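You operate a simulated robot arm through the tools that you are given. There is no shell and no other tool.

You are at the controls of a simulated robot arm. One attempt, no reset.

Task
Stop the rollers, power off and lift roller 1 into the rack's free blue slot.
Fine: lock the steel bar again; the other rollers stay in. Where these are worked on the way, their far stop is far enough and under half their travel is too little: steel bar.

It is judged by the outcome, as a careful person would: the job done as asked, and still so three seconds after it is handed in. It fails if anything else is knocked over, pushed out of place, dropped, spilled or broken.

Robot
A 6-joint arm with a two-finger parallel gripper, fixed in place. Base frame: the origin is on the floor under the middle of its stand, x ahead of it, y to its left, z up; the work surface is at about z = 0.86. Units: m, degrees, N and s.
With the tool pointing down near the work surface it reaches from about 0.26 to 0.68 m from the base axis. Its first joint turns from -166.0 to 166.0 degrees. Payload 1.57 kg.
Tool frame: the origin (TCP) lies between the finger pads and is the grasp point; the fingertips stand 0.03 m ahead of it; z points along the fingers, y is the line along which they close. The gripper opens to 0.11 m. The fingers are 0.024 m wide and 0.012 m thick; the gripper's body (0.048 by 0.112 m) begins 0.078 m behind the TCP.
Orientation is told as [roll, pitch, yaw] about the base's x, y, z axes, in that order, counted from this pose: with the fingers straight down and closing along the base's y, the tool's x points along the base's -x, its y along +y and its z along -z.

Tools
- The arm moves only by the tool arm_command. Its argument "targets" is a list of rows, each a list of 6 numbers: the shift along the tool's x, y, z in m, then the turn, a rotation vector about the tool's x, y, z in degrees. In form: [[dx, dy, dz, ax, ay, az], ...]. A call has 1 to 20 rows; each row is the pose to reach, as a shift and turn from the pose commanded when the call began, along the tool's axes at that moment. "claw" is the gripper command, from -1 (shut) to 1 (fully open), values between in proportion, set as the call begins (left out, the last holds). Rows are played at 5 a second. More than 0.05 m and 8.6 degrees between two rows, or a gripper value outside its range, and nothing of the call is played. A pose out of reach is approached as far as the arm can. The call stops where the force on the tool passes 50 N (or 10 N more than at its start, if that is more) or the arm is blocked; 0.2 s more then pass. Each finger travels about 0.108 m/s and halts on what it meets, pressing with about 31 N; the grip force reading is that of the motor and also rises with nothing between the fingers. The clock runs only during rows and for 0.2 s after the last one: add rows that repeat a pose to give the fingers time. The reply holds the time, the measured pose of the TCP, the force on the tool along the base axes, the opening and the grip force, in the units named above and with some noise, with the torque about the TCP (base axes, N m) and any sound that the robot's microphone picked up.
- Cameras (640 x 400 px; columns grow to the right, rows downward): "scene" is fixed at [0.0516, -0.4989, 1.4742]; the picture's right is [0.97, -0.24, 0.00], its down [-0.08, -0.34, -0.94] and it looks along [0.23, 0.91, -0.35] (base axes); focal length 332 px, centre (320, 200). "wrist" rides on the gripper at [0.07, 0.016, -0.141] in the tool frame; the picture's right is [-0.23, 0.97, 0.00], its down [-0.86, -0.20, -0.48] and it looks along [-0.47, -0.11, 0.88] (tool axes); focal length 222 px, centre (320, 200). There is no depth. A picture from a camera that has moved, and an enlarged one, comes with that camera's place and axes in the base frame and with its lens.
- camera(camera): a new picture of that camera. The clock stands still meanwhile.
- move_column(by): moves the trunk up (or, below 0, down) by that many m; the arm rides with it, the base frame stays. It gives what a move gives, with no picture.
- inspect(camera, box): a new picture of the part [left, top, right, bottom] of that camera's present view, enlarged. The clock stands still meanwhile.
- sign_off(): hands the job in; it is judged then, once.

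Nothing tells you positions but the pictures and the camera data. Unless the task says otherwise, let go and move clear before handing in.

The tools are called after "Request:" as name(argument=value, ...) on one line, values as JSON. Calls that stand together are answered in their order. arm_command: Moves the arm, as the interface text tells. Its arguments: {"type":"object","properties":{"targets":{"type":"array","items":{"type":"array","items":{"type":"number"}}},"claw":{"type":"number"}},"required":["targets"]} The other tools are called the same way: move_column (by) moves the trunk up or down; camera (camera) takes a picture; inspect (camera, box) takes an enlarged picture of a part of a camera's view; sign_off () hands the job in.

At the start:

```text
time_s: 0.0
ee_pos: [0.3807, 0.2764, 1.331]
ee_rot: [0.0, 0.1, 0.0]
wrist_force: [-0.7, 0.3, 0.0]
ft_torque: [0.01, -0.01, -0.02]
width: 0.1101
gripper_force: 0.1
trunk travel left (down, up): [-0.275, 0.315]
```

scene: 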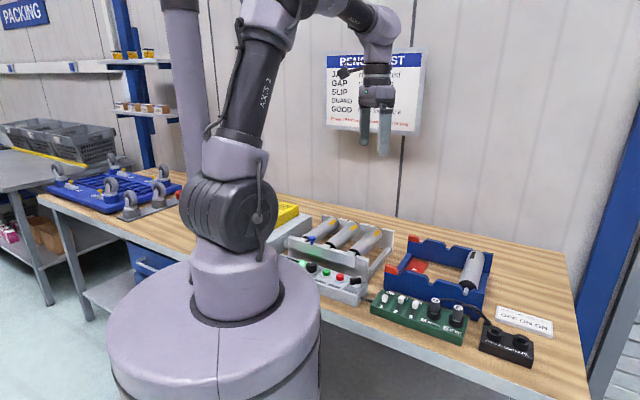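
wrist: 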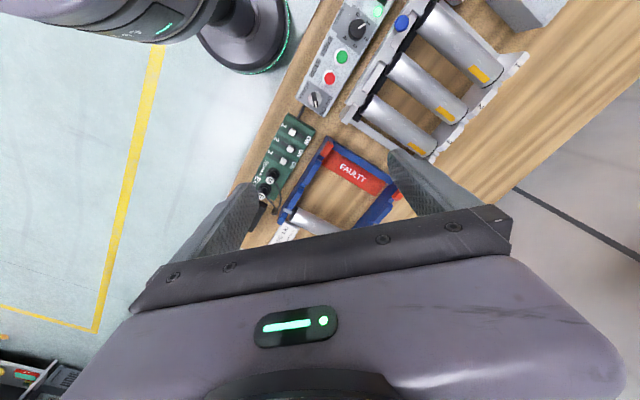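

I see a roller bed with three rollers and a control panel, a blue rack with one roller in it and a red "FAULTY" slot, and a green box with switches. I'll enlarge the views to read the labels before moving.

Request:
inspect(camera="scene", box=[260, 195, 400, 310])

Request:
inspect(camera="scene", box=[360, 225, 570, 370])

Request:
inspect(camera="scene", box=[320, 40, 430, 140])

Request:
inspect(camera="wrist", box=[290, 0, 560, 170])

Request:
inspect(camera="wrist", box=[230, 100, 430, 250])

```text
3.48 times, centred on (330, 252) of scene
camera zoom: at [0.0516, -0.4989, 1.4742], right [0.97, -0.24, 0.0], down [-0.08, -0.34, -0.94], along [0.23, 0.91, -0.35], focal length 1153 px, centre (285, 17)
```

zoom: 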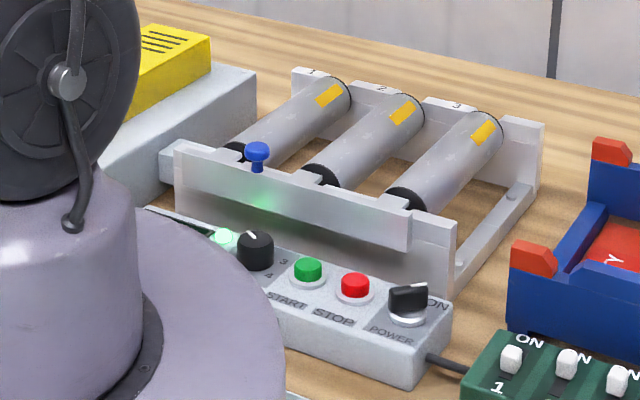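

```text
2.76 times, centred on (465, 298) of scene
camera zoom: at [0.0516, -0.4989, 1.4742], right [0.97, -0.24, 0.0], down [-0.08, -0.34, -0.94], along [0.23, 0.91, -0.35], focal length 915 px, centre (-80, -69)
```

zoom: 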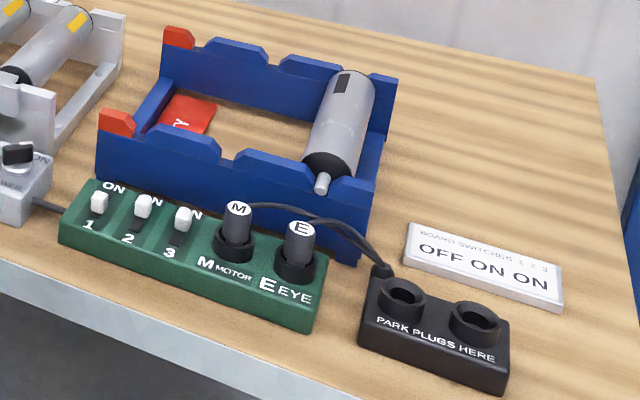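

```text
4.00 times, centred on (375, 90) of scene
camera zoom: at [0.0516, -0.4989, 1.4742], right [0.97, -0.24, 0.0], down [-0.08, -0.34, -0.94], along [0.23, 0.91, -0.35], focal length 1326 px, centre (100, 640)
```

zoom: 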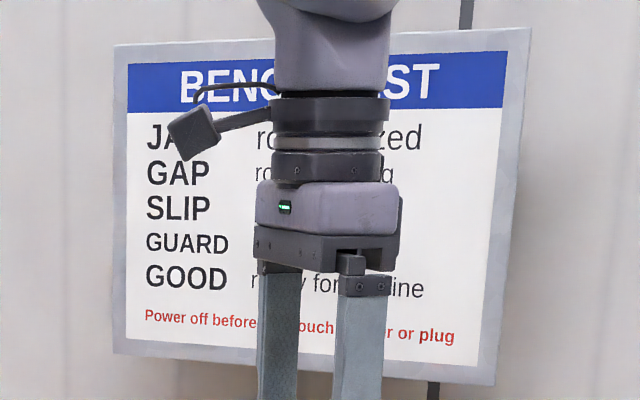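

```text
2.35 times, centred on (425, 85) of wrist
camera zoom: at [0.3109, 0.2915, 1.4688], right [0.23, 0.97, 0.0], down [0.86, -0.2, 0.48], along [0.47, -0.11, -0.88], focal length 523 px, centre (73, 471)
```

zoom: 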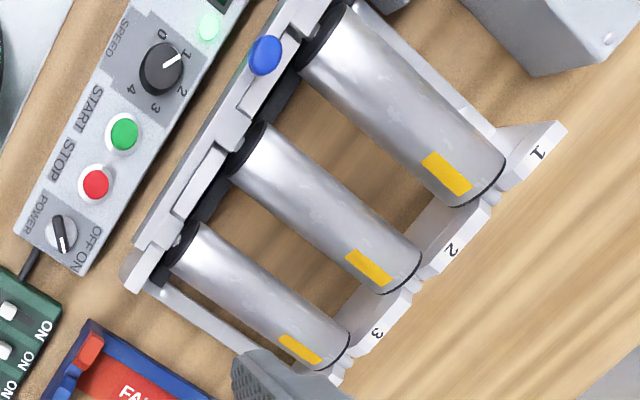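

```text
2.67 times, centred on (330, 175) of wrist
camera zoom: at [0.3109, 0.2915, 1.4688], right [0.23, 0.97, 0.0], down [0.86, -0.2, 0.48], along [0.47, -0.11, -0.88], focal length 592 px, centre (293, 267)
```

zoom: 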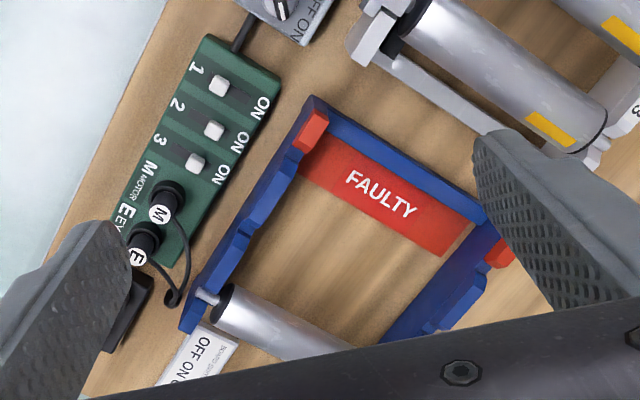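

The control panel has START, STOP and a POWER knob. The bed holds rollers 1 to 3 behind a steel bar with a blue knob, and the free blue rack slot is the middle one. I'll move lower for a closer look at the panel and the bed.

Request:
arm_command(targets=[[-0.005, 0.011, 0.045, 0, 0, 0], [-0.01, 0.022, 0.09, 0, 0, 0], [-0.015, 0.033, 0.135, 0, 0, 0], [-0.02, 0.044, 0.18, 0, 0, 0], [-0.02, 0.044, 0.18, 0, 0, 0]], claw=-1)

Request:
camera(camera="wrist")

```text
time_s: 1.2
ee_pos: [0.3983, 0.3198, 1.148]
ee_rot: [0.0, 0.0, 0.0]
wrist_force: [-0.2, 0.5, -0.4]
ft_torque: [0.03, 0.01, -0.01]
width: 0.0
gripper_force: 21.3
trunk travel left (down, up): [-0.275, 0.315]
```

```text
taken
camera wrist: at [0.3287, 0.3362, 1.2876], right [0.23, 0.97, 0.0], down [0.85, -0.2, 0.48], along [0.47, -0.11, -0.88], focal length 222 px, centre (320, 200)
```

wrist: 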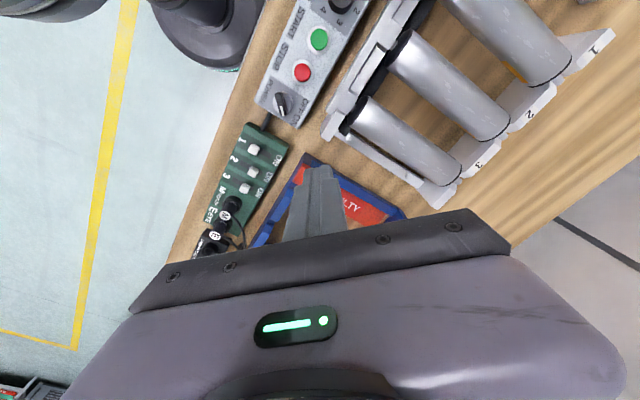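

The fingers are shut and the panel and bed are now closer in view. I'll enlarge these parts to measure them.

Request:
inspect(camera="wrist", box=[230, 0, 390, 130])

Request:
inspect(camera="wrist", box=[320, 0, 620, 220])

```text
3.08 times, centred on (310, 65) of wrist
camera zoom: at [0.3287, 0.3362, 1.2876], right [0.23, 0.97, 0.0], down [0.85, -0.2, 0.48], along [0.47, -0.11, -0.88], focal length 684 px, centre (351, 615)
```

zoom: 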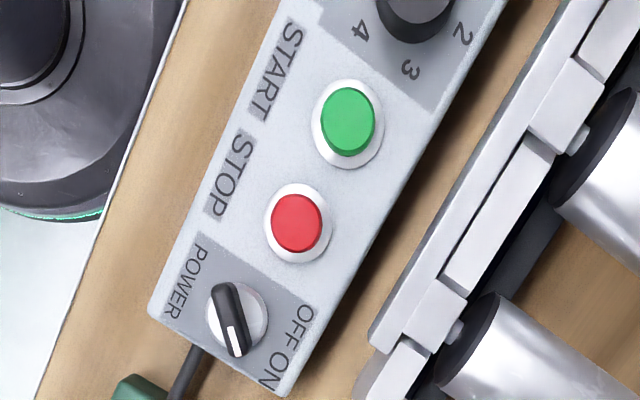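

```text
1.82 times, centred on (470, 110) of wrist
camera zoom: at [0.3287, 0.3362, 1.2876], right [0.23, 0.97, 0.0], down [0.85, -0.2, 0.48], along [0.47, -0.11, -0.88], focal length 404 px, centre (47, 364)
```

zoom: 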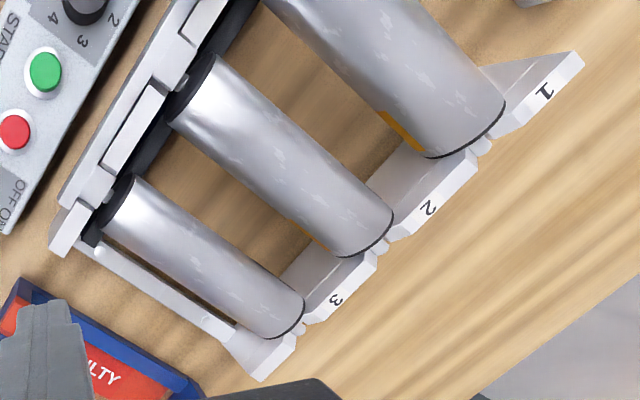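

The rollers are turning: the yellow marks have moved between pictures. I take STOP to be at about (0.316, 0.313, 0.909) and the POWER knob at (0.348, 0.271), pointing at ON. Next I'll move to just above STOP and check the alignment.

Request:
arm_command(targets=[[0.017, -0.0015, 0.034, 0, 0, 0], [0.034, -0.003, 0.068, 0, 0, 0], [0.051, -0.0045, 0.102, 0, 0, 0], [0.068, -0.006, 0.136, 0, 0, 0], [0.083, -0.0072, 0.168, 0, 0, 0], [0.083, -0.0072, 0.168, 0, 0, 0], [0.083, -0.0072, 0.168, 0, 0, 0]], claw=-1)

Request:
camera(camera="wrist")

Request:
inspect(camera="scene", box=[260, 195, 400, 310])

```text
time_s: 2.8
ee_pos: [0.3177, 0.3139, 0.9822]
ee_rot: [0.0, 0.0, 0.0]
wrist_force: [0.1, -0.4, -0.5]
ft_torque: [-0.01, 0.02, 0.01]
width: 0.0001
gripper_force: 20.9
trunk travel left (down, up): [-0.275, 0.315]
```

```text
taken
camera wrist: at [0.2482, 0.3301, 1.1221], right [0.23, 0.97, 0.0], down [0.86, -0.2, 0.48], along [0.47, -0.11, -0.88], focal length 222 px, centre (320, 200)
```

wrist: 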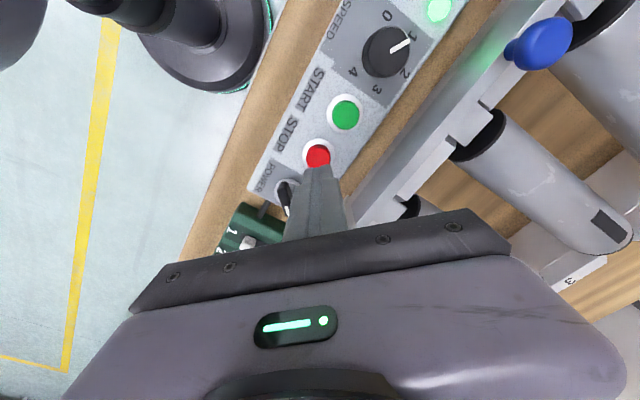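

```text
3.48 times, centred on (330, 252) of scene
camera zoom: at [0.0516, -0.4989, 1.4742], right [0.97, -0.24, 0.0], down [-0.08, -0.34, -0.94], along [0.23, 0.91, -0.35], focal length 1153 px, centre (285, 17)
```

zoom: 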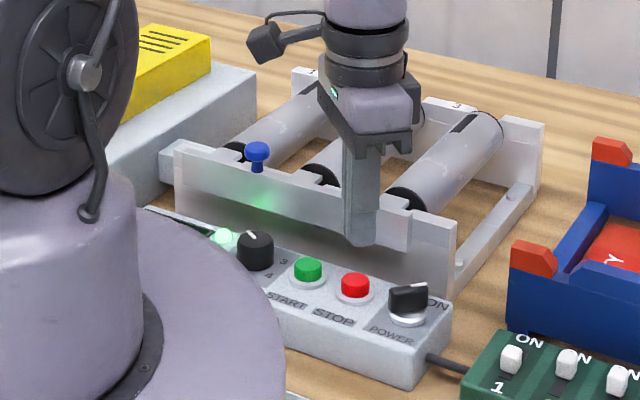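

STOP lies almost directly below the fingertips, at about (0.315, 0.3125). I'll press it gently straight down.

Request:
arm_command(targets=[[0.0025, -0.0013, 0.02, 0, 0, 0], [0.0025, -0.0013, 0.036, 0, 0, 0], [0.0025, -0.0013, 0.042, 0, 0, 0], [0.0025, -0.0013, 0.046, 0, 0, 0], [0.0025, -0.0013, 0.049, 0, 0, 0], [0.0025, -0.0013, 0.049, 0, 0, 0]])

```text
time_s: 3.9
ee_pos: [0.3161, 0.3111, 0.9401]
ee_rot: [0.4, -0.4, -0.1]
wrist_force: [-7.5, -8.8, 40.8]
ft_torque: [-0.27, 0.45, 0.07]
width: 0.0003
gripper_force: 21.9
trunk travel left (down, up): [-0.275, 0.315]
heard: click
stopped in row 5: the force on the tool passed its limit at 58 N (the readings are from after the stop); the commanded pose is now the measured one
```

There was a click, and the button stopped firmly. I'll retract and check whether the rollers have stopped.

Request:
arm_command(targets=[[0, 0, -0.02, 0, 0, 0], [0, 0, -0.06, 0, 0, 0], [0, 0, -0.06, 0, 0, 0]])

Request:
inspect(camera="scene", box=[260, 195, 400, 310])

Request:
arm_command(targets=[[0, 0, 0, 0, 0, 0], [0, 0, 0, 0, 0, 0], [0, 0, 0, 0, 0, 0]])

Request:
inspect(camera="scene", box=[260, 195, 400, 310])

Request:
camera(camera="wrist")

```text
time_s: 4.7
ee_pos: [0.3164, 0.3124, 0.9974]
ee_rot: [0.4, -0.2, -0.1]
wrist_force: [-0.6, 0.5, -0.8]
ft_torque: [0.01, 0.0, 0.03]
width: 0.0
gripper_force: 21.1
trunk travel left (down, up): [-0.275, 0.315]
```

```text
3.48 times, centred on (330, 252) of scene
camera zoom: at [0.0516, -0.4989, 1.4742], right [0.97, -0.24, 0.0], down [-0.08, -0.34, -0.94], along [0.23, 0.91, -0.35], focal length 1153 px, centre (285, 17)
```

zoom: 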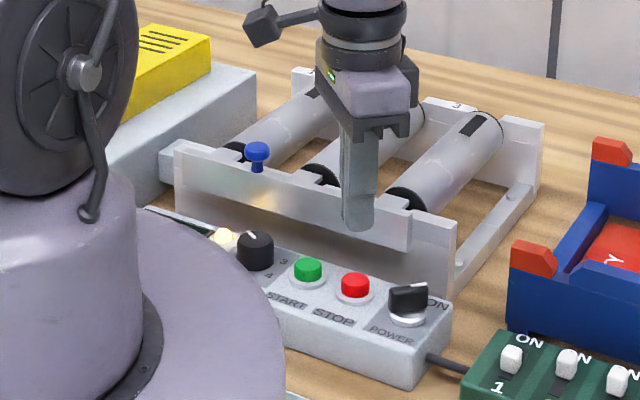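

```text
time_s: 5.5
ee_pos: [0.3167, 0.3133, 0.9983]
ee_rot: [0.3, -0.1, 0.0]
wrist_force: [-0.6, -0.6, 0.2]
ft_torque: [-0.04, -0.03, 0.01]
width: 0.0
gripper_force: 21.4
trunk travel left (down, up): [-0.275, 0.315]
```

```text
3.48 times, centred on (330, 252) of scene
camera zoom: at [0.0516, -0.4989, 1.4742], right [0.97, -0.24, 0.0], down [-0.08, -0.34, -0.94], along [0.23, 0.91, -0.35], focal length 1153 px, centre (285, 17)
```

zoom: 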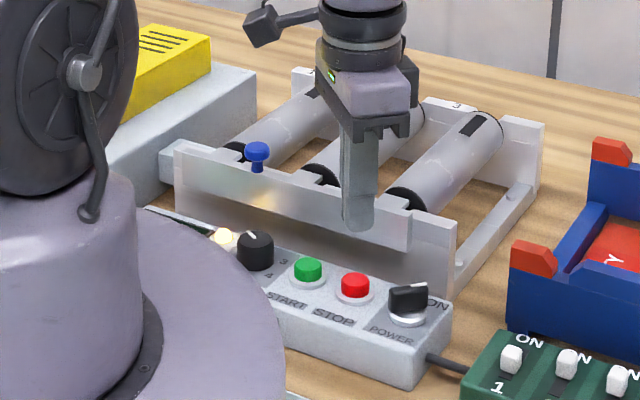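

```text
taken
camera wrist: at [0.2454, 0.3289, 1.1369], right [0.23, 0.97, 0.01], down [0.85, -0.2, 0.48], along [0.47, -0.1, -0.88], focal length 222 px, centre (320, 200)
```

wrist: 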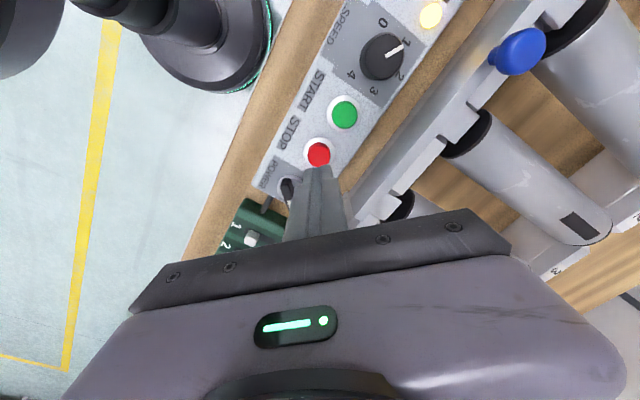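

The lamp went from green to amber and the roller marks no longer move, so the rollers have stopped. Next I'll move back for a clear view of the POWER knob.

Request:
arm_command(targets=[[-0.02, -0.01, -0.02, 0.1, 0, 0], [-0.045, -0.022, -0.04, 0.3, -0.1, 0], [-0.068, -0.034, -0.05, 0.3, -0.1, 0], [-0.09, -0.043, -0.05, 0.3, -0.1, 0], [-0.09, -0.043, -0.05, 0.3, -0.1, 0]], claw=-0.3)

Request:
camera(camera="wrist")

Request:
inspect(camera="wrist", box=[250, 50, 410, 150])

```text
time_s: 6.7
ee_pos: [0.4056, 0.2685, 1.0457]
ee_rot: [0.0, -0.3, 0.0]
wrist_force: [0.5, -1.1, -0.7]
ft_torque: [-0.02, -0.04, 0.01]
width: 0.0385
gripper_force: 0.1
trunk travel left (down, up): [-0.275, 0.315]
```

```text
taken
camera wrist: at [0.3342, 0.2857, 1.1851], right [0.23, 0.97, 0.0], down [0.85, -0.2, 0.48], along [0.47, -0.11, -0.88], focal length 222 px, centre (320, 200)
```

wrist: 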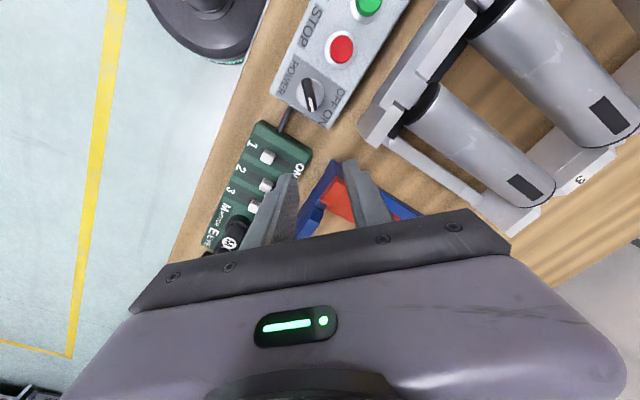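

```text
4.00 times, centred on (330, 100) of wrist
camera zoom: at [0.3342, 0.2857, 1.1851], right [0.23, 0.97, 0.0], down [0.85, -0.2, 0.48], along [0.47, -0.11, -0.88], focal length 888 px, centre (280, 600)
```

zoom: 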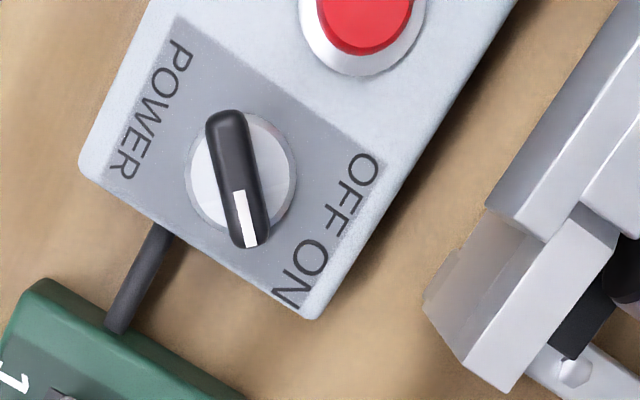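

The POWER knob is a bar pointing at ON along base +x, centred at about (0.346, 0.271), and OFF is a quarter turn counter-clockwise. I'll straddle the bar with the fingers closing along y.

Request:
arm_command(targets=[[0.03, 0.0012, 0.0, 0, 0.15, 0], [0.0596, 0.0025, 0.02, 0, 0.3, 0], [0.0596, 0.0025, 0.05, 0, 0.3, 0], [0.0596, 0.0025, 0.08, 0, 0.3, 0], [0.0596, 0.0025, 0.08, 0, 0.3, 0]], claw=-0.3)

Request:
inspect(camera="wrist", box=[240, 100, 400, 220])

Request:
inspect(camera="scene", box=[300, 230, 400, 310])

```text
time_s: 7.8
ee_pos: [0.3478, 0.2717, 0.9674]
ee_rot: [0.0, 0.0, 0.0]
wrist_force: [-0.8, -0.4, 0.8]
ft_torque: [-0.01, 0.02, -0.01]
width: 0.0385
gripper_force: 0.1
trunk travel left (down, up): [-0.275, 0.315]
```

```text
3.33 times, centred on (320, 160) of wrist
camera zoom: at [0.2772, 0.288, 1.1066], right [0.23, 0.97, 0.0], down [0.85, -0.2, 0.48], along [0.47, -0.11, -0.88], focal length 740 px, centre (320, 333)
```

zoom: 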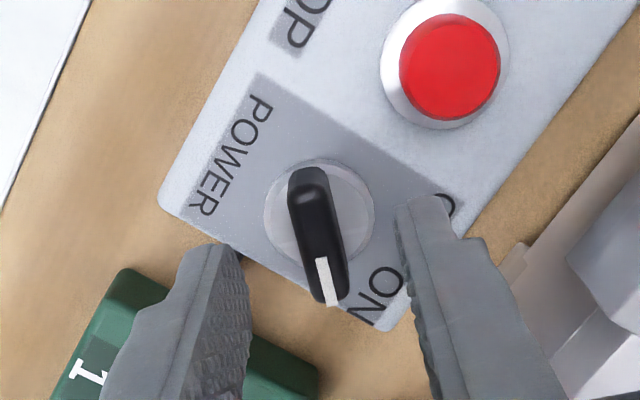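

```text
5.00 times, centred on (350, 270) of scene
camera zoom: at [0.0516, -0.4989, 1.4742], right [0.97, -0.24, 0.0], down [-0.08, -0.34, -0.94], along [0.23, 0.91, -0.35], focal length 1658 px, centre (170, -150)
```

zoom: 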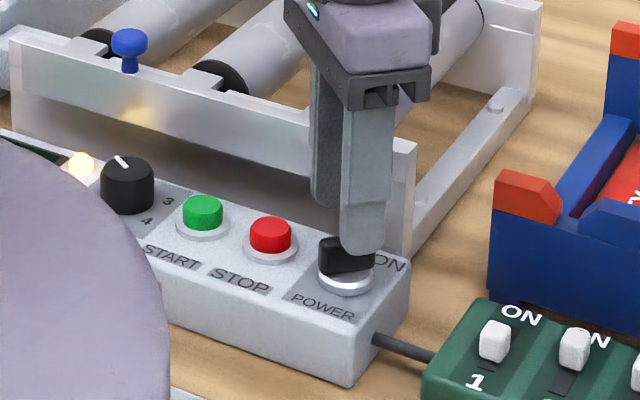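

The fingers straddle the bar well. I'll descend carefully and then close on it.

Request:
arm_command(targets=[[0.0005, -0.0004, 0.01, 0, 0, 0], [0.0005, -0.0004, 0.018, 0, 0, 0], [0.0005, -0.0004, 0.024, 0, 0, 0], [0.0005, -0.0004, 0.024, 0, 0, 0]], claw=-0.3)

Request:
inspect(camera="scene", box=[300, 230, 400, 310])

```text
time_s: 8.8
ee_pos: [0.3478, 0.2711, 0.9441]
ee_rot: [0.0, -0.1, 0.1]
wrist_force: [-0.2, -0.2, 0.0]
ft_torque: [-0.02, 0.01, -0.04]
width: 0.0385
gripper_force: 0.1
trunk travel left (down, up): [-0.275, 0.315]
```

```text
5.00 times, centred on (350, 270) of scene
camera zoom: at [0.0516, -0.4989, 1.4742], right [0.97, -0.24, 0.0], down [-0.08, -0.34, -0.94], along [0.23, 0.91, -0.35], focal length 1658 px, centre (170, -150)
```

zoom: 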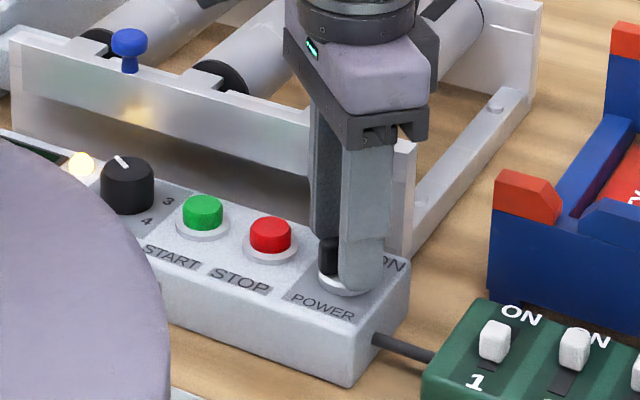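

Request:
arm_command(targets=[[0, 0, 0, 0, 0, 0], [0, 0, 0, 0, 0, 0], [0, 0, 0, 0, 0, 0]], claw=-1)

```text
time_s: 9.7
ee_pos: [0.3474, 0.272, 0.9442]
ee_rot: [-0.1, 0.0, -0.1]
wrist_force: [0.8, -2.9, -2.2]
ft_torque: [0.0, -0.37, 0.0]
width: 0.0109
gripper_force: 28.4
trunk travel left (down, up): [-0.275, 0.315]
```

The knob is gripped at about 11 mm wide. Now I'll turn it counter-clockwise, seen from above, toward OFF.

Request:
arm_command(targets=[[0, 0, 0, 0, 0, -7.5], [0, 0, 0, 0, 0, -15], [0, 0, 0, 0, 0, -22.5], [0, 0, 0, 0, 0, -30], [0, 0, 0, 0, 0, -37.5], [0.0003, 0.0003, 0, 0, 0, -45], [0.0005, 0.0005, 0, 0, 0, -52.5], [0.0006, 0.0006, 0, 0, 0, -60], [0.0007, 0.0007, 0, 0, 0, -67.5], [0.0008, 0.0008, 0, 0, 0, -75], [0.0009, 0.0009, 0, 0, 0, -82.5], [0.001, 0.001, 0, 0, 0, -88], [0.001, 0.001, 0, 0, 0, -88]])

Request:
inspect(camera="scene", box=[280, 220, 400, 310])

```text
time_s: 12.4
ee_pos: [0.3477, 0.2707, 0.9426]
ee_rot: [0.0, -0.1, 88.0]
wrist_force: [26.3, -16.5, 8.4]
ft_torque: [-0.02, -0.64, 0.0]
width: 0.0109
gripper_force: 28.4
trunk travel left (down, up): [-0.275, 0.315]
```

```text
4.44 times, centred on (340, 265) of scene
camera zoom: at [0.0516, -0.4989, 1.4742], right [0.97, -0.24, 0.0], down [-0.08, -0.34, -0.94], along [0.23, 0.91, -0.35], focal length 1474 px, centre (231, -89)
```

zoom: 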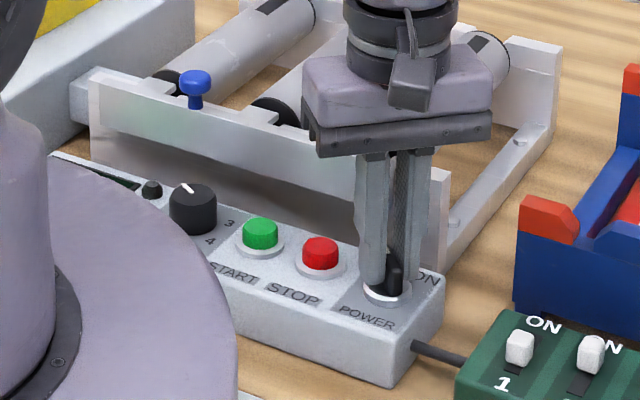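

The panel lamp is out now. I'll release the knob and lift clear.

Request:
arm_command(targets=[[0, 0, 0, 0, 0, 0], [0, 0, 0, 0, 0, 0], [0, 0, -0.01, 0, 0, 0], [0, 0, -0.04, 0, 0, 0], [0, 0, -0.08, 0, 0, 0], [0, 0, -0.12, 0, 0, 0], [0, 0, -0.12, 0, 0, 0]], claw=-0.3)

Request:
inspect(camera="scene", box=[280, 220, 400, 310])

Request:
camera(camera="wrist")

```text
time_s: 14.1
ee_pos: [0.3461, 0.2715, 1.0628]
ee_rot: [0.0, 0.0, 88.1]
wrist_force: [-0.1, 1.0, 0.5]
ft_torque: [0.01, -0.03, -0.04]
width: 0.0386
gripper_force: 0.1
trunk travel left (down, up): [-0.275, 0.315]
```

```text
4.44 times, centred on (340, 265) of scene
camera zoom: at [0.0516, -0.4989, 1.4742], right [0.97, -0.24, 0.0], down [-0.08, -0.34, -0.94], along [0.23, 0.91, -0.35], focal length 1474 px, centre (231, -89)
```

zoom: 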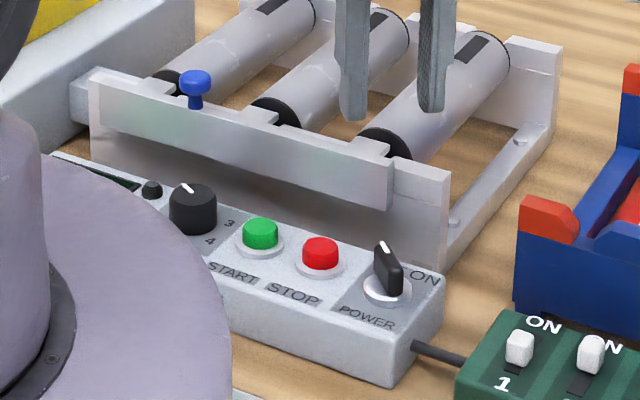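

```text
taken
camera wrist: at [0.3274, 0.2034, 1.2028], right [-0.97, 0.26, 0.0], down [0.23, 0.85, 0.48], along [0.12, 0.46, -0.88], focal length 222 px, centre (320, 200)
```

wrist: 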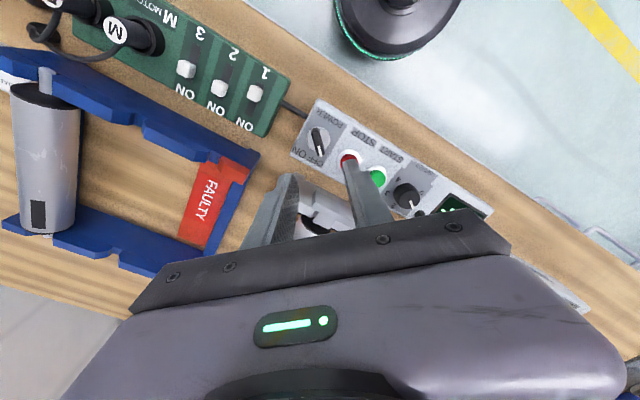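

The pointer is at OFF and the lamp is dark. I take the bar's blue knob to be near (0.258, 0.442, 0.987). Next I'll rise and look straight down on the bar and roller 1, turned to line up with the bed.

Request:
arm_command(targets=[[0, 0, -0.045, 0, 0, 0], [-0.038, 0.0023, -0.057, 0, 0, 7.3], [-0.076, 0.0047, -0.057, 0, 0, 14.6], [-0.114, 0.007, -0.057, 0, 0, 22], [-0.152, 0.0093, -0.057, 0, 0, 29.3], [-0.19, 0.0117, -0.057, 0, 0, 36.6], [-0.228, 0.014, -0.057, 0, 0, 44], [-0.228, 0.014, -0.057, 0, 0, 44]], claw=-0.3)

Request:
camera(camera="wrist")

```text
time_s: 15.8
ee_pos: [0.3399, 0.4972, 1.118]
ee_rot: [0.1, 0.0, 43.9]
wrist_force: [0.8, -0.5, -0.6]
ft_torque: [0.02, -0.02, 0.01]
width: 0.0386
gripper_force: 0.1
trunk travel left (down, up): [-0.275, 0.315]
```

```text
taken
camera wrist: at [0.2778, 0.4618, 1.2583], right [-0.51, 0.86, 0.0], down [0.75, 0.45, 0.48], along [0.41, 0.24, -0.88], focal length 222 px, centre (320, 200)
```

wrist: 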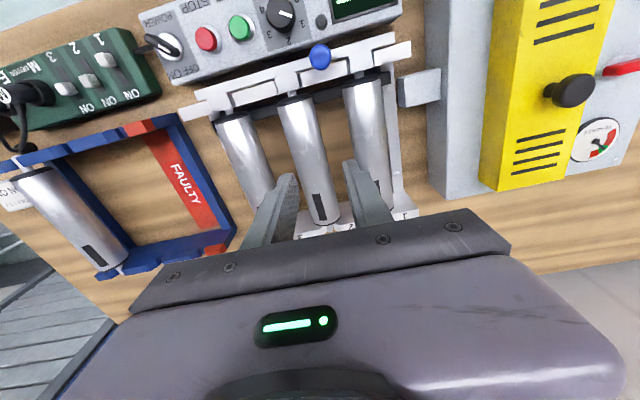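

Now I can see the bar from above, and a yellow-topped gearbox beside roller 1 that I must not touch. I'll enlarge the bar.

Request:
inspect(camera="wrist", box=[180, 20, 420, 170])

Request:
inspect(camera="wrist", box=[300, 25, 420, 105])

Request:
inspect(camera="wrist", box=[180, 50, 320, 145])

Request:
inspect(camera="scene", box=[280, 200, 370, 260])

```text
2.67 times, centred on (300, 95) of wrist
camera zoom: at [0.2778, 0.4618, 1.2583], right [-0.51, 0.86, 0.0], down [0.75, 0.45, 0.48], along [0.41, 0.24, -0.88], focal length 592 px, centre (373, 480)
```

zoom: 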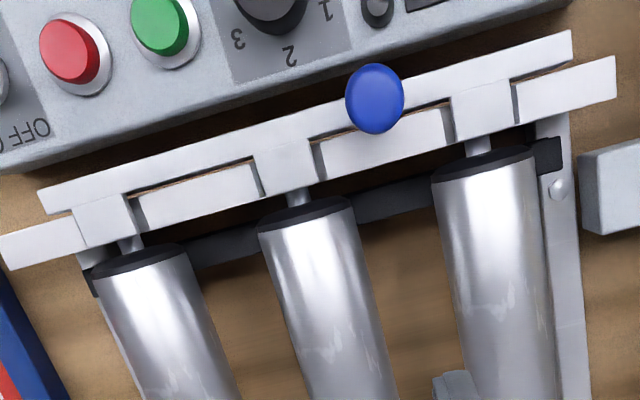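

```text
5.00 times, centred on (360, 65) of wrist
camera zoom: at [0.2778, 0.4618, 1.2583], right [-0.51, 0.86, 0.0], down [0.75, 0.45, 0.48], along [0.41, 0.24, -0.88], focal length 1111 px, centre (120, 875)
```

zoom: 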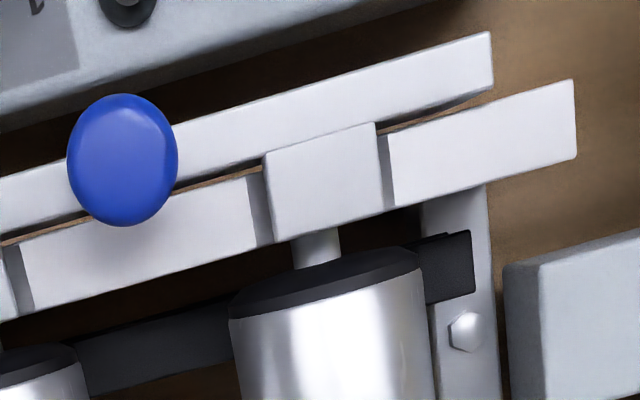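

```text
4.21 times, centred on (250, 98) of wrist
camera zoom: at [0.2778, 0.4618, 1.2583], right [-0.51, 0.86, 0.0], down [0.75, 0.45, 0.48], along [0.41, 0.24, -0.88], focal length 935 px, centre (615, 632)
```

zoom: 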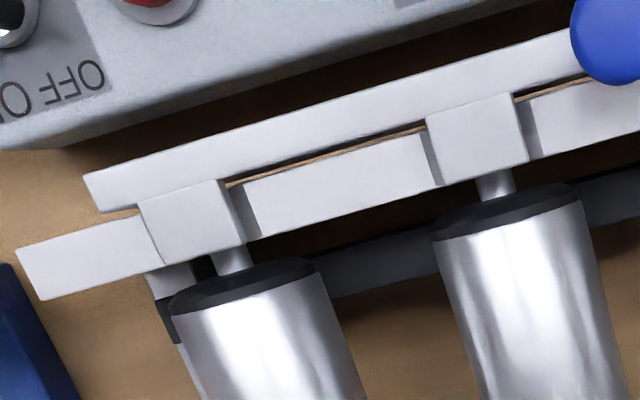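

```text
6.67 times, centred on (325, 230) of scene
camera zoom: at [0.0516, -0.4989, 1.4742], right [0.97, -0.24, 0.0], down [-0.08, -0.34, -0.94], along [0.23, 0.91, -0.35], focal length 2211 px, centre (287, 0)
```

zoom: 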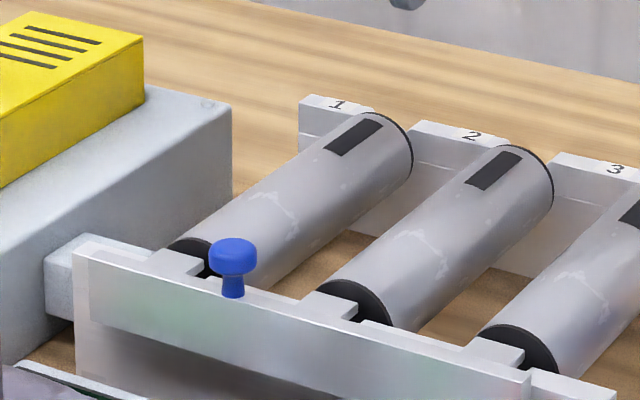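

The bar has tabs that cover the pin notches in the front plate, and it should slide along heading 135°/-45° with its blue knob at about (0.2605, 0.452, 0.977). I'll move above the knob with the fingers straddling it along the slide direction.

Request:
arm_command(targets=[[0.03, 0.0075, 0.0, 0, 0, -0.5], [0.06, 0.015, 0.02, 0, 0, -1.1], [0.0886, 0.0225, 0.045, 0, 0, -1.1], [0.0886, 0.0225, 0.073, 0, 0, -1.1], [0.0886, 0.0225, 0.073, 0, 0, -1.1]], claw=-0.3)

Request:
inspect(camera="wrist", box=[240, 80, 400, 220])

Request:
inspect(camera="scene", box=[280, 200, 370, 260])

```text
time_s: 17.1
ee_pos: [0.2609, 0.4556, 1.0493]
ee_rot: [0.0, -0.1, 45.1]
wrist_force: [0.1, 0.0, 0.9]
ft_torque: [0.0, 0.0, -0.02]
width: 0.0385
gripper_force: 0.1
trunk travel left (down, up): [-0.275, 0.315]
```

```text
2.86 times, centred on (320, 150) of wrist
camera zoom: at [0.2002, 0.4175, 1.1878], right [-0.53, 0.85, 0.0], down [0.74, 0.46, 0.48], along [0.41, 0.25, -0.88], focal length 635 px, centre (320, 343)
```

zoom: 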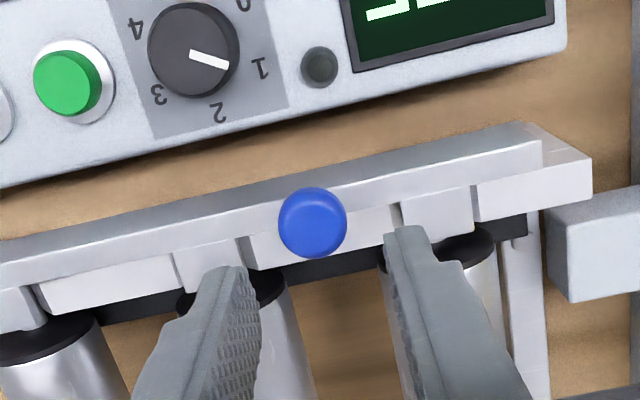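

```text
6.67 times, centred on (325, 230) of scene
camera zoom: at [0.0516, -0.4989, 1.4742], right [0.97, -0.24, 0.0], down [-0.08, -0.34, -0.94], along [0.23, 0.91, -0.35], focal length 2211 px, centre (287, 0)
```

zoom: 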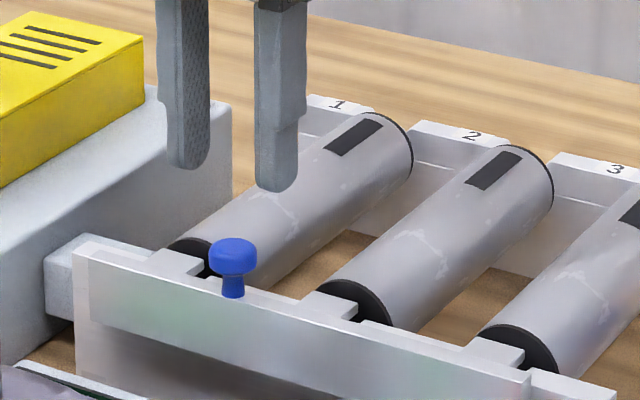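

The head is about 4 mm off centre between the fingers, at (0.2594, 0.4513). I'll correct that and lower around it, staying above the bar's top.

Request:
arm_command(targets=[[0.0041, -0.002, 0.01, 0, 0, 0], [0.0041, -0.002, 0.025, 0, 0, 0], [0.0041, -0.002, 0.04, 0, 0, 0], [0.0041, -0.002, 0.05, 0, 0, 0], [0.0041, -0.002, 0.05, 0, 0, 0]], claw=-0.3)

Request:
inspect(camera="wrist", box=[240, 80, 400, 220])

Request:
inspect(camera="scene", box=[280, 200, 370, 260])

```text
time_s: 18.2
ee_pos: [0.2603, 0.4517, 0.9967]
ee_rot: [0.0, -0.1, 45.0]
wrist_force: [-0.5, -0.8, 0.1]
ft_torque: [0.0, -0.01, -0.01]
width: 0.0387
gripper_force: 0.1
trunk travel left (down, up): [-0.275, 0.315]
```

```text
2.86 times, centred on (320, 150) of wrist
camera zoom: at [0.1991, 0.4127, 1.1362], right [-0.53, 0.85, 0.0], down [0.74, 0.47, 0.48], along [0.41, 0.25, -0.88], focal length 635 px, centre (320, 343)
```

zoom: 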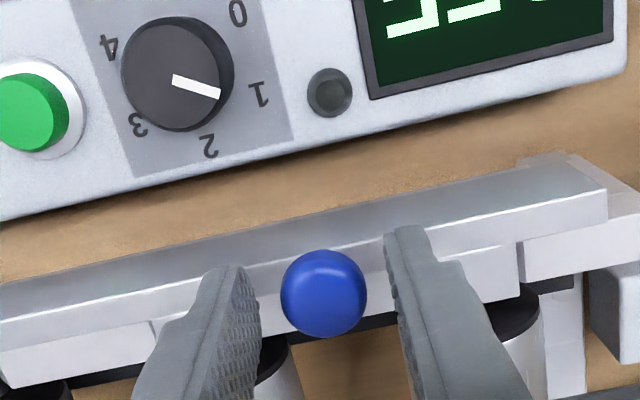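

```text
6.67 times, centred on (325, 230) of scene
camera zoom: at [0.0516, -0.4989, 1.4742], right [0.97, -0.24, 0.0], down [-0.08, -0.34, -0.94], along [0.23, 0.91, -0.35], focal length 2211 px, centre (287, 0)
```

zoom: 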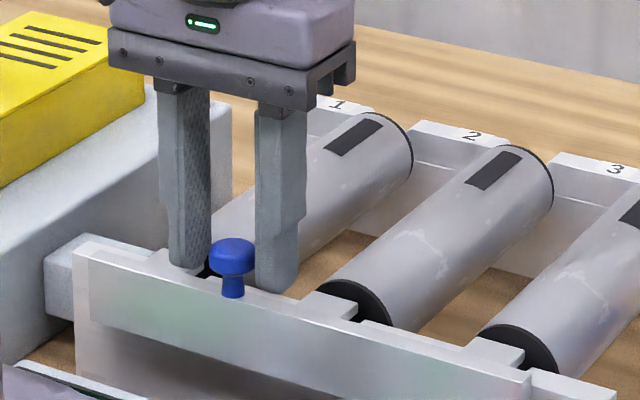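

The fingers straddle the blue knob. I don't know yet which way the bar slides, so I'll narrow the gap and test a few millimetres toward roller 3 while watching the force.

Request:
arm_command(targets=[[0, 0, 0, 0, 0, 0], [0, 0, 0, 0, 0, 0], [0, -0.003, 0, 0, 0, 0], [0, -0.006, 0, 0, 0, 0], [0, -0.006, 0, 0, 0, 0]], claw=-0.48)

```text
time_s: 19.4
ee_pos: [0.2639, 0.4464, 0.9973]
ee_rot: [0.0, -0.1, 45.0]
wrist_force: [-2.6, 3.1, -0.1]
ft_torque: [0.09, 0.01, -0.02]
width: 0.0323
gripper_force: 1.8
trunk travel left (down, up): [-0.275, 0.315]
```

Request:
inspect(camera="wrist", box=[240, 80, 400, 220])

Request:
inspect(camera="scene", box=[280, 200, 370, 260])

```text
2.86 times, centred on (320, 150) of wrist
camera zoom: at [0.2028, 0.4088, 1.1369], right [-0.53, 0.85, 0.0], down [0.74, 0.47, 0.48], along [0.41, 0.25, -0.88], focal length 635 px, centre (320, 343)
```

zoom: 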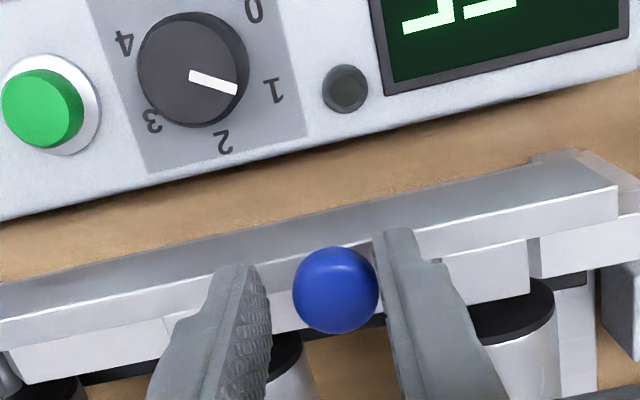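

```text
6.67 times, centred on (325, 230) of scene
camera zoom: at [0.0516, -0.4989, 1.4742], right [0.97, -0.24, 0.0], down [-0.08, -0.34, -0.94], along [0.23, 0.91, -0.35], focal length 2211 px, centre (287, 0)
```

zoom: 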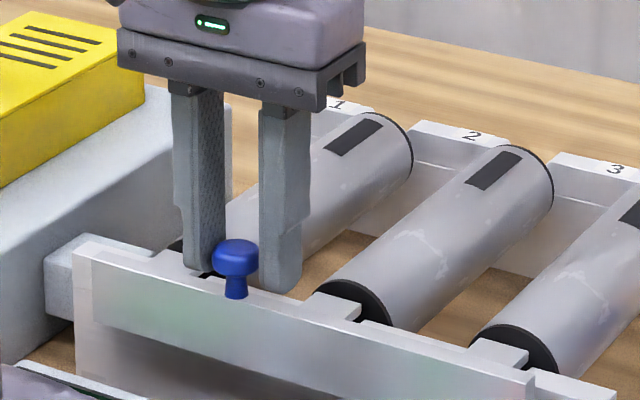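

The bar moved 2–3 mm toward roller 3 with only about 4 N, so that direction is free. I'll keep sliding it in small steps.

Request:
arm_command(targets=[[0, -0.004, 0, 0, 0, 0], [0, -0.008, 0, 0, 0, 0], [0, -0.012, 0, 0, 0, 0], [0, -0.015, 0, 0, 0, 0], [0, -0.015, 0, 0, 0, 0]])

Request:
inspect(camera="scene", box=[280, 200, 370, 260])

```text
time_s: 20.6
ee_pos: [0.275, 0.4355, 0.9987]
ee_rot: [-0.1, 0.0, 45.0]
wrist_force: [-0.8, 1.0, -0.2]
ft_torque: [0.02, 0.04, 0.0]
width: 0.0296
gripper_force: 0.8
trunk travel left (down, up): [-0.275, 0.315]
```

```text
6.67 times, centred on (325, 230) of scene
camera zoom: at [0.0516, -0.4989, 1.4742], right [0.97, -0.24, 0.0], down [-0.08, -0.34, -0.94], along [0.23, 0.91, -0.35], focal length 2211 px, centre (287, 0)
```

zoom: 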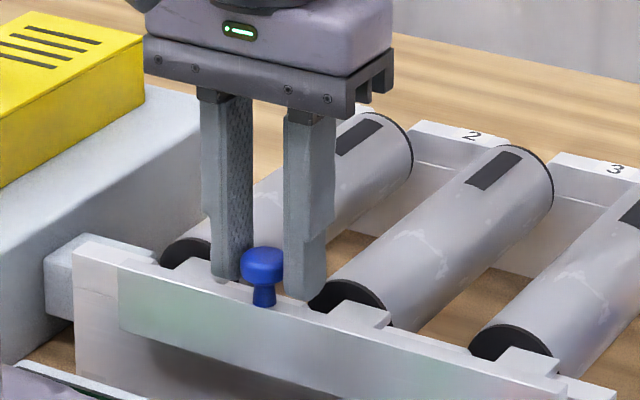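

Request:
arm_command(targets=[[0, -0.005, 0, 0, 0, 0], [0, -0.01, 0, 0, 0, 0], [0, -0.014, 0, 0, 0, 0], [0, -0.018, 0, 0, 0, 0], [0, -0.018, 0, 0, 0, 0]])

Request:
inspect(camera="scene", box=[280, 200, 370, 260])

```text
time_s: 21.9
ee_pos: [0.2875, 0.4235, 0.9956]
ee_rot: [-0.1, 0.0, 45.1]
wrist_force: [-3.4, 5.0, 1.9]
ft_torque: [0.13, 0.09, -0.03]
width: 0.0332
gripper_force: 3.3
trunk travel left (down, up): [-0.275, 0.315]
```

```text
6.67 times, centred on (325, 230) of scene
camera zoom: at [0.0516, -0.4989, 1.4742], right [0.97, -0.24, 0.0], down [-0.08, -0.34, -0.94], along [0.23, 0.91, -0.35], focal length 2211 px, centre (287, 0)
```

zoom: 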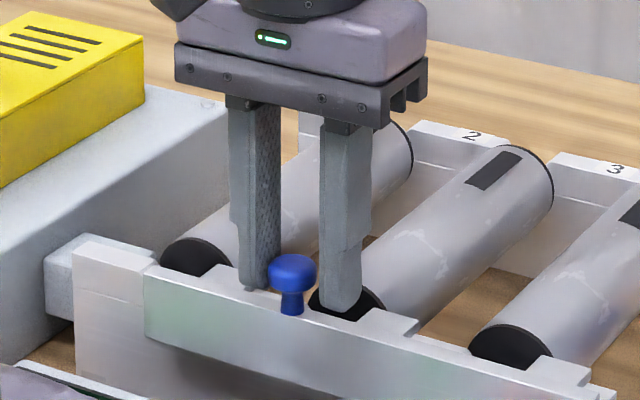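

Request:
arm_command(targets=[[0, -0.003, 0, 0, 0, 0], [0, -0.006, 0, 0, 0, 0], [0, -0.009, 0, 0, 0, 0], [0, -0.009, 0, 0, 0, 0]])

Request:
inspect(camera="scene", box=[280, 200, 370, 260])

Request:
inspect(camera="wrist", box=[240, 60, 420, 220])

```text
time_s: 22.9
ee_pos: [0.2922, 0.4176, 0.9982]
ee_rot: [-0.2, 0.1, 45.2]
wrist_force: [-14.2, 14.9, -4.9]
ft_torque: [0.27, 0.27, 0.01]
width: 0.0477
gripper_force: 10.4
trunk travel left (down, up): [-0.275, 0.315]
```

```text
6.67 times, centred on (325, 230) of scene
camera zoom: at [0.0516, -0.4989, 1.4742], right [0.97, -0.24, 0.0], down [-0.08, -0.34, -0.94], along [0.23, 0.91, -0.35], focal length 2211 px, centre (287, 0)
```

zoom: 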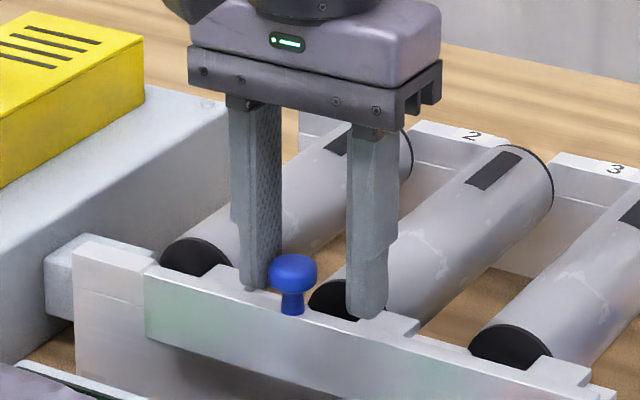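

```text
2.50 times, centred on (330, 140) of wrist
camera zoom: at [0.2313, 0.3807, 1.1363], right [-0.53, 0.85, 0.0], down [0.74, 0.47, 0.48], along [0.41, 0.25, -0.88], focal length 555 px, centre (295, 350)
```

zoom: 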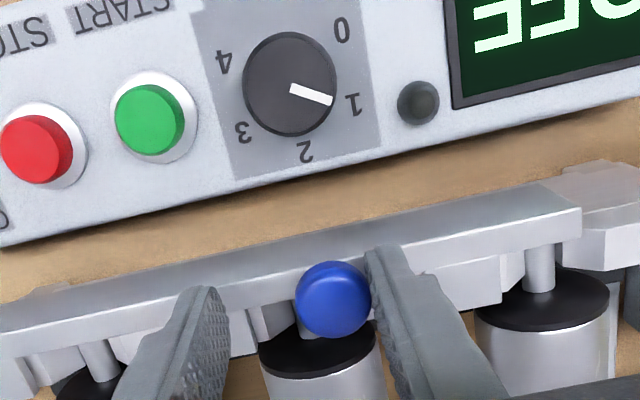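

The bar is at its far stop, the force rose with no further motion, and roller 1's pin is uncovered. The display reads OFF. I'll back off the knob, lift, and look at roller 1.

Request:
arm_command(targets=[[0, 0.006, 0, 0, 0, 0], [0, 0.01, 0, 0, 0, 0], [0, 0.01, -0.02, 0, 0, 0], [0, 0.01, -0.06, 0, 0, 0], [0, 0.01, -0.1, 0, 0, 0], [0, 0.01, -0.14, 0, 0, 0], [0, 0.01, -0.14, 0, 0, 0]], claw=-0.3)

Request:
camera(camera="wrist")

Request:
inspect(camera="scene", box=[280, 200, 370, 260])

```text
time_s: 24.4
ee_pos: [0.289, 0.4226, 1.1362]
ee_rot: [-0.1, 0.0, 45.0]
wrist_force: [-0.2, -1.1, -0.2]
ft_torque: [0.01, 0.0, 0.0]
width: 0.0385
gripper_force: 0.1
trunk travel left (down, up): [-0.275, 0.315]
```

```text
taken
camera wrist: at [0.2273, 0.3847, 1.2767], right [-0.53, 0.85, 0.0], down [0.74, 0.47, 0.48], along [0.41, 0.25, -0.88], focal length 222 px, centre (320, 200)
```

wrist: 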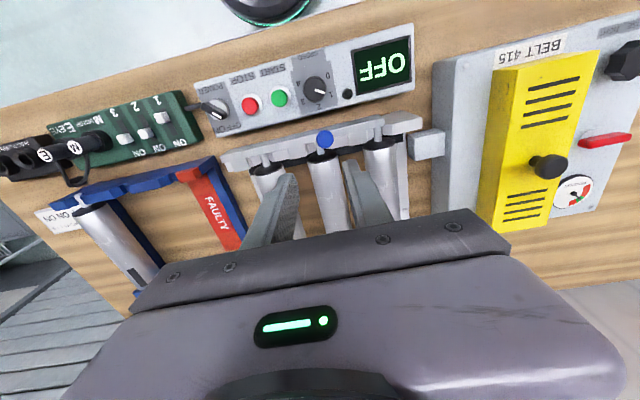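

```text
6.67 times, centred on (325, 230) of scene
camera zoom: at [0.0516, -0.4989, 1.4742], right [0.97, -0.24, 0.0], down [-0.08, -0.34, -0.94], along [0.23, 0.91, -0.35], focal length 2211 px, centre (287, 0)
```

zoom: 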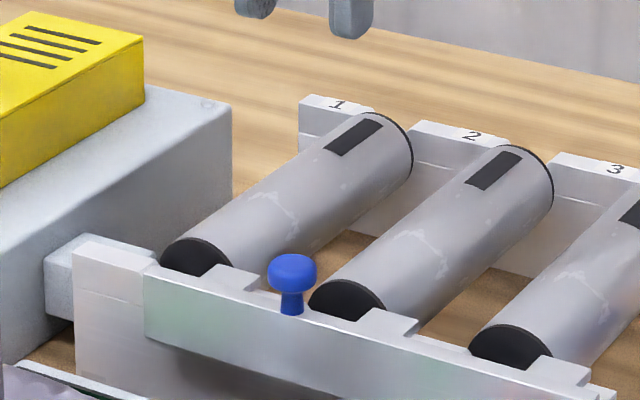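

The bar is open, and from the tabs only roller 1's release is needed. I'll move so the camera sees the whole of roller 1 and its back bracket.

Request:
arm_command(targets=[[-0.033, -0.006, -0.01, 0, 0, 0], [-0.067, -0.012, -0.02, 0, 0, 0], [-0.1, -0.018, -0.034, 0, 0, 0], [-0.1332, -0.0238, -0.034, 0, 0, 0], [-0.1332, -0.0238, -0.034, 0, 0, 0]], claw=-1)

Request:
camera(camera="wrist")

Request:
inspect(camera="wrist", box=[320, 40, 460, 220])

```text
time_s: 25.6
ee_pos: [0.3994, 0.5, 1.1727]
ee_rot: [-0.1, 0.0, 45.1]
wrist_force: [-1.1, -0.7, 0.6]
ft_torque: [0.02, -0.03, 0.01]
width: 0.0
gripper_force: 21.1
trunk travel left (down, up): [-0.275, 0.315]
```

```text
taken
camera wrist: at [0.3374, 0.4623, 1.3111], right [-0.53, 0.85, 0.0], down [0.74, 0.46, 0.48], along [0.41, 0.25, -0.88], focal length 222 px, centre (320, 200)
```

wrist: 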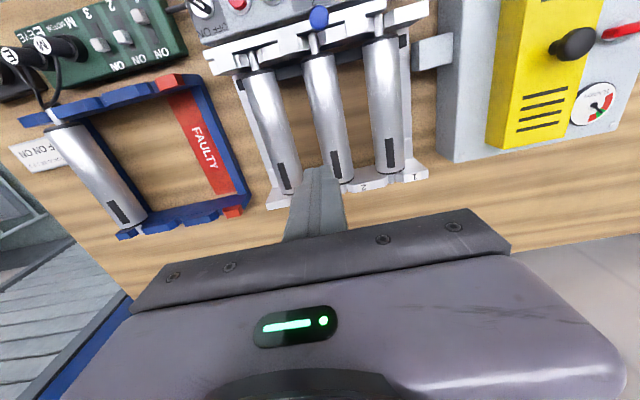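

```text
2.22 times, centred on (390, 130) of wrist
camera zoom: at [0.3374, 0.4623, 1.3111], right [-0.53, 0.85, 0.0], down [0.74, 0.46, 0.48], along [0.41, 0.25, -0.88], focal length 494 px, centre (164, 356)
```

zoom: 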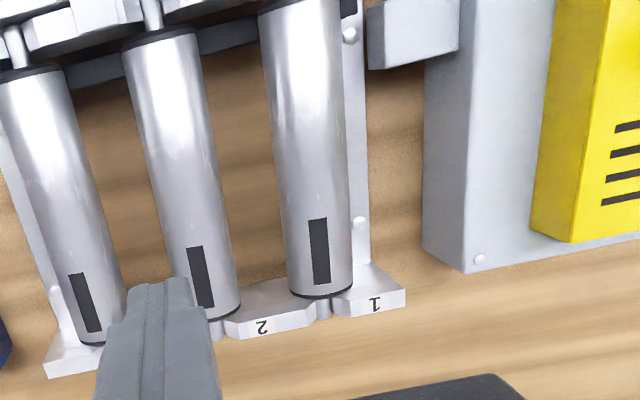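

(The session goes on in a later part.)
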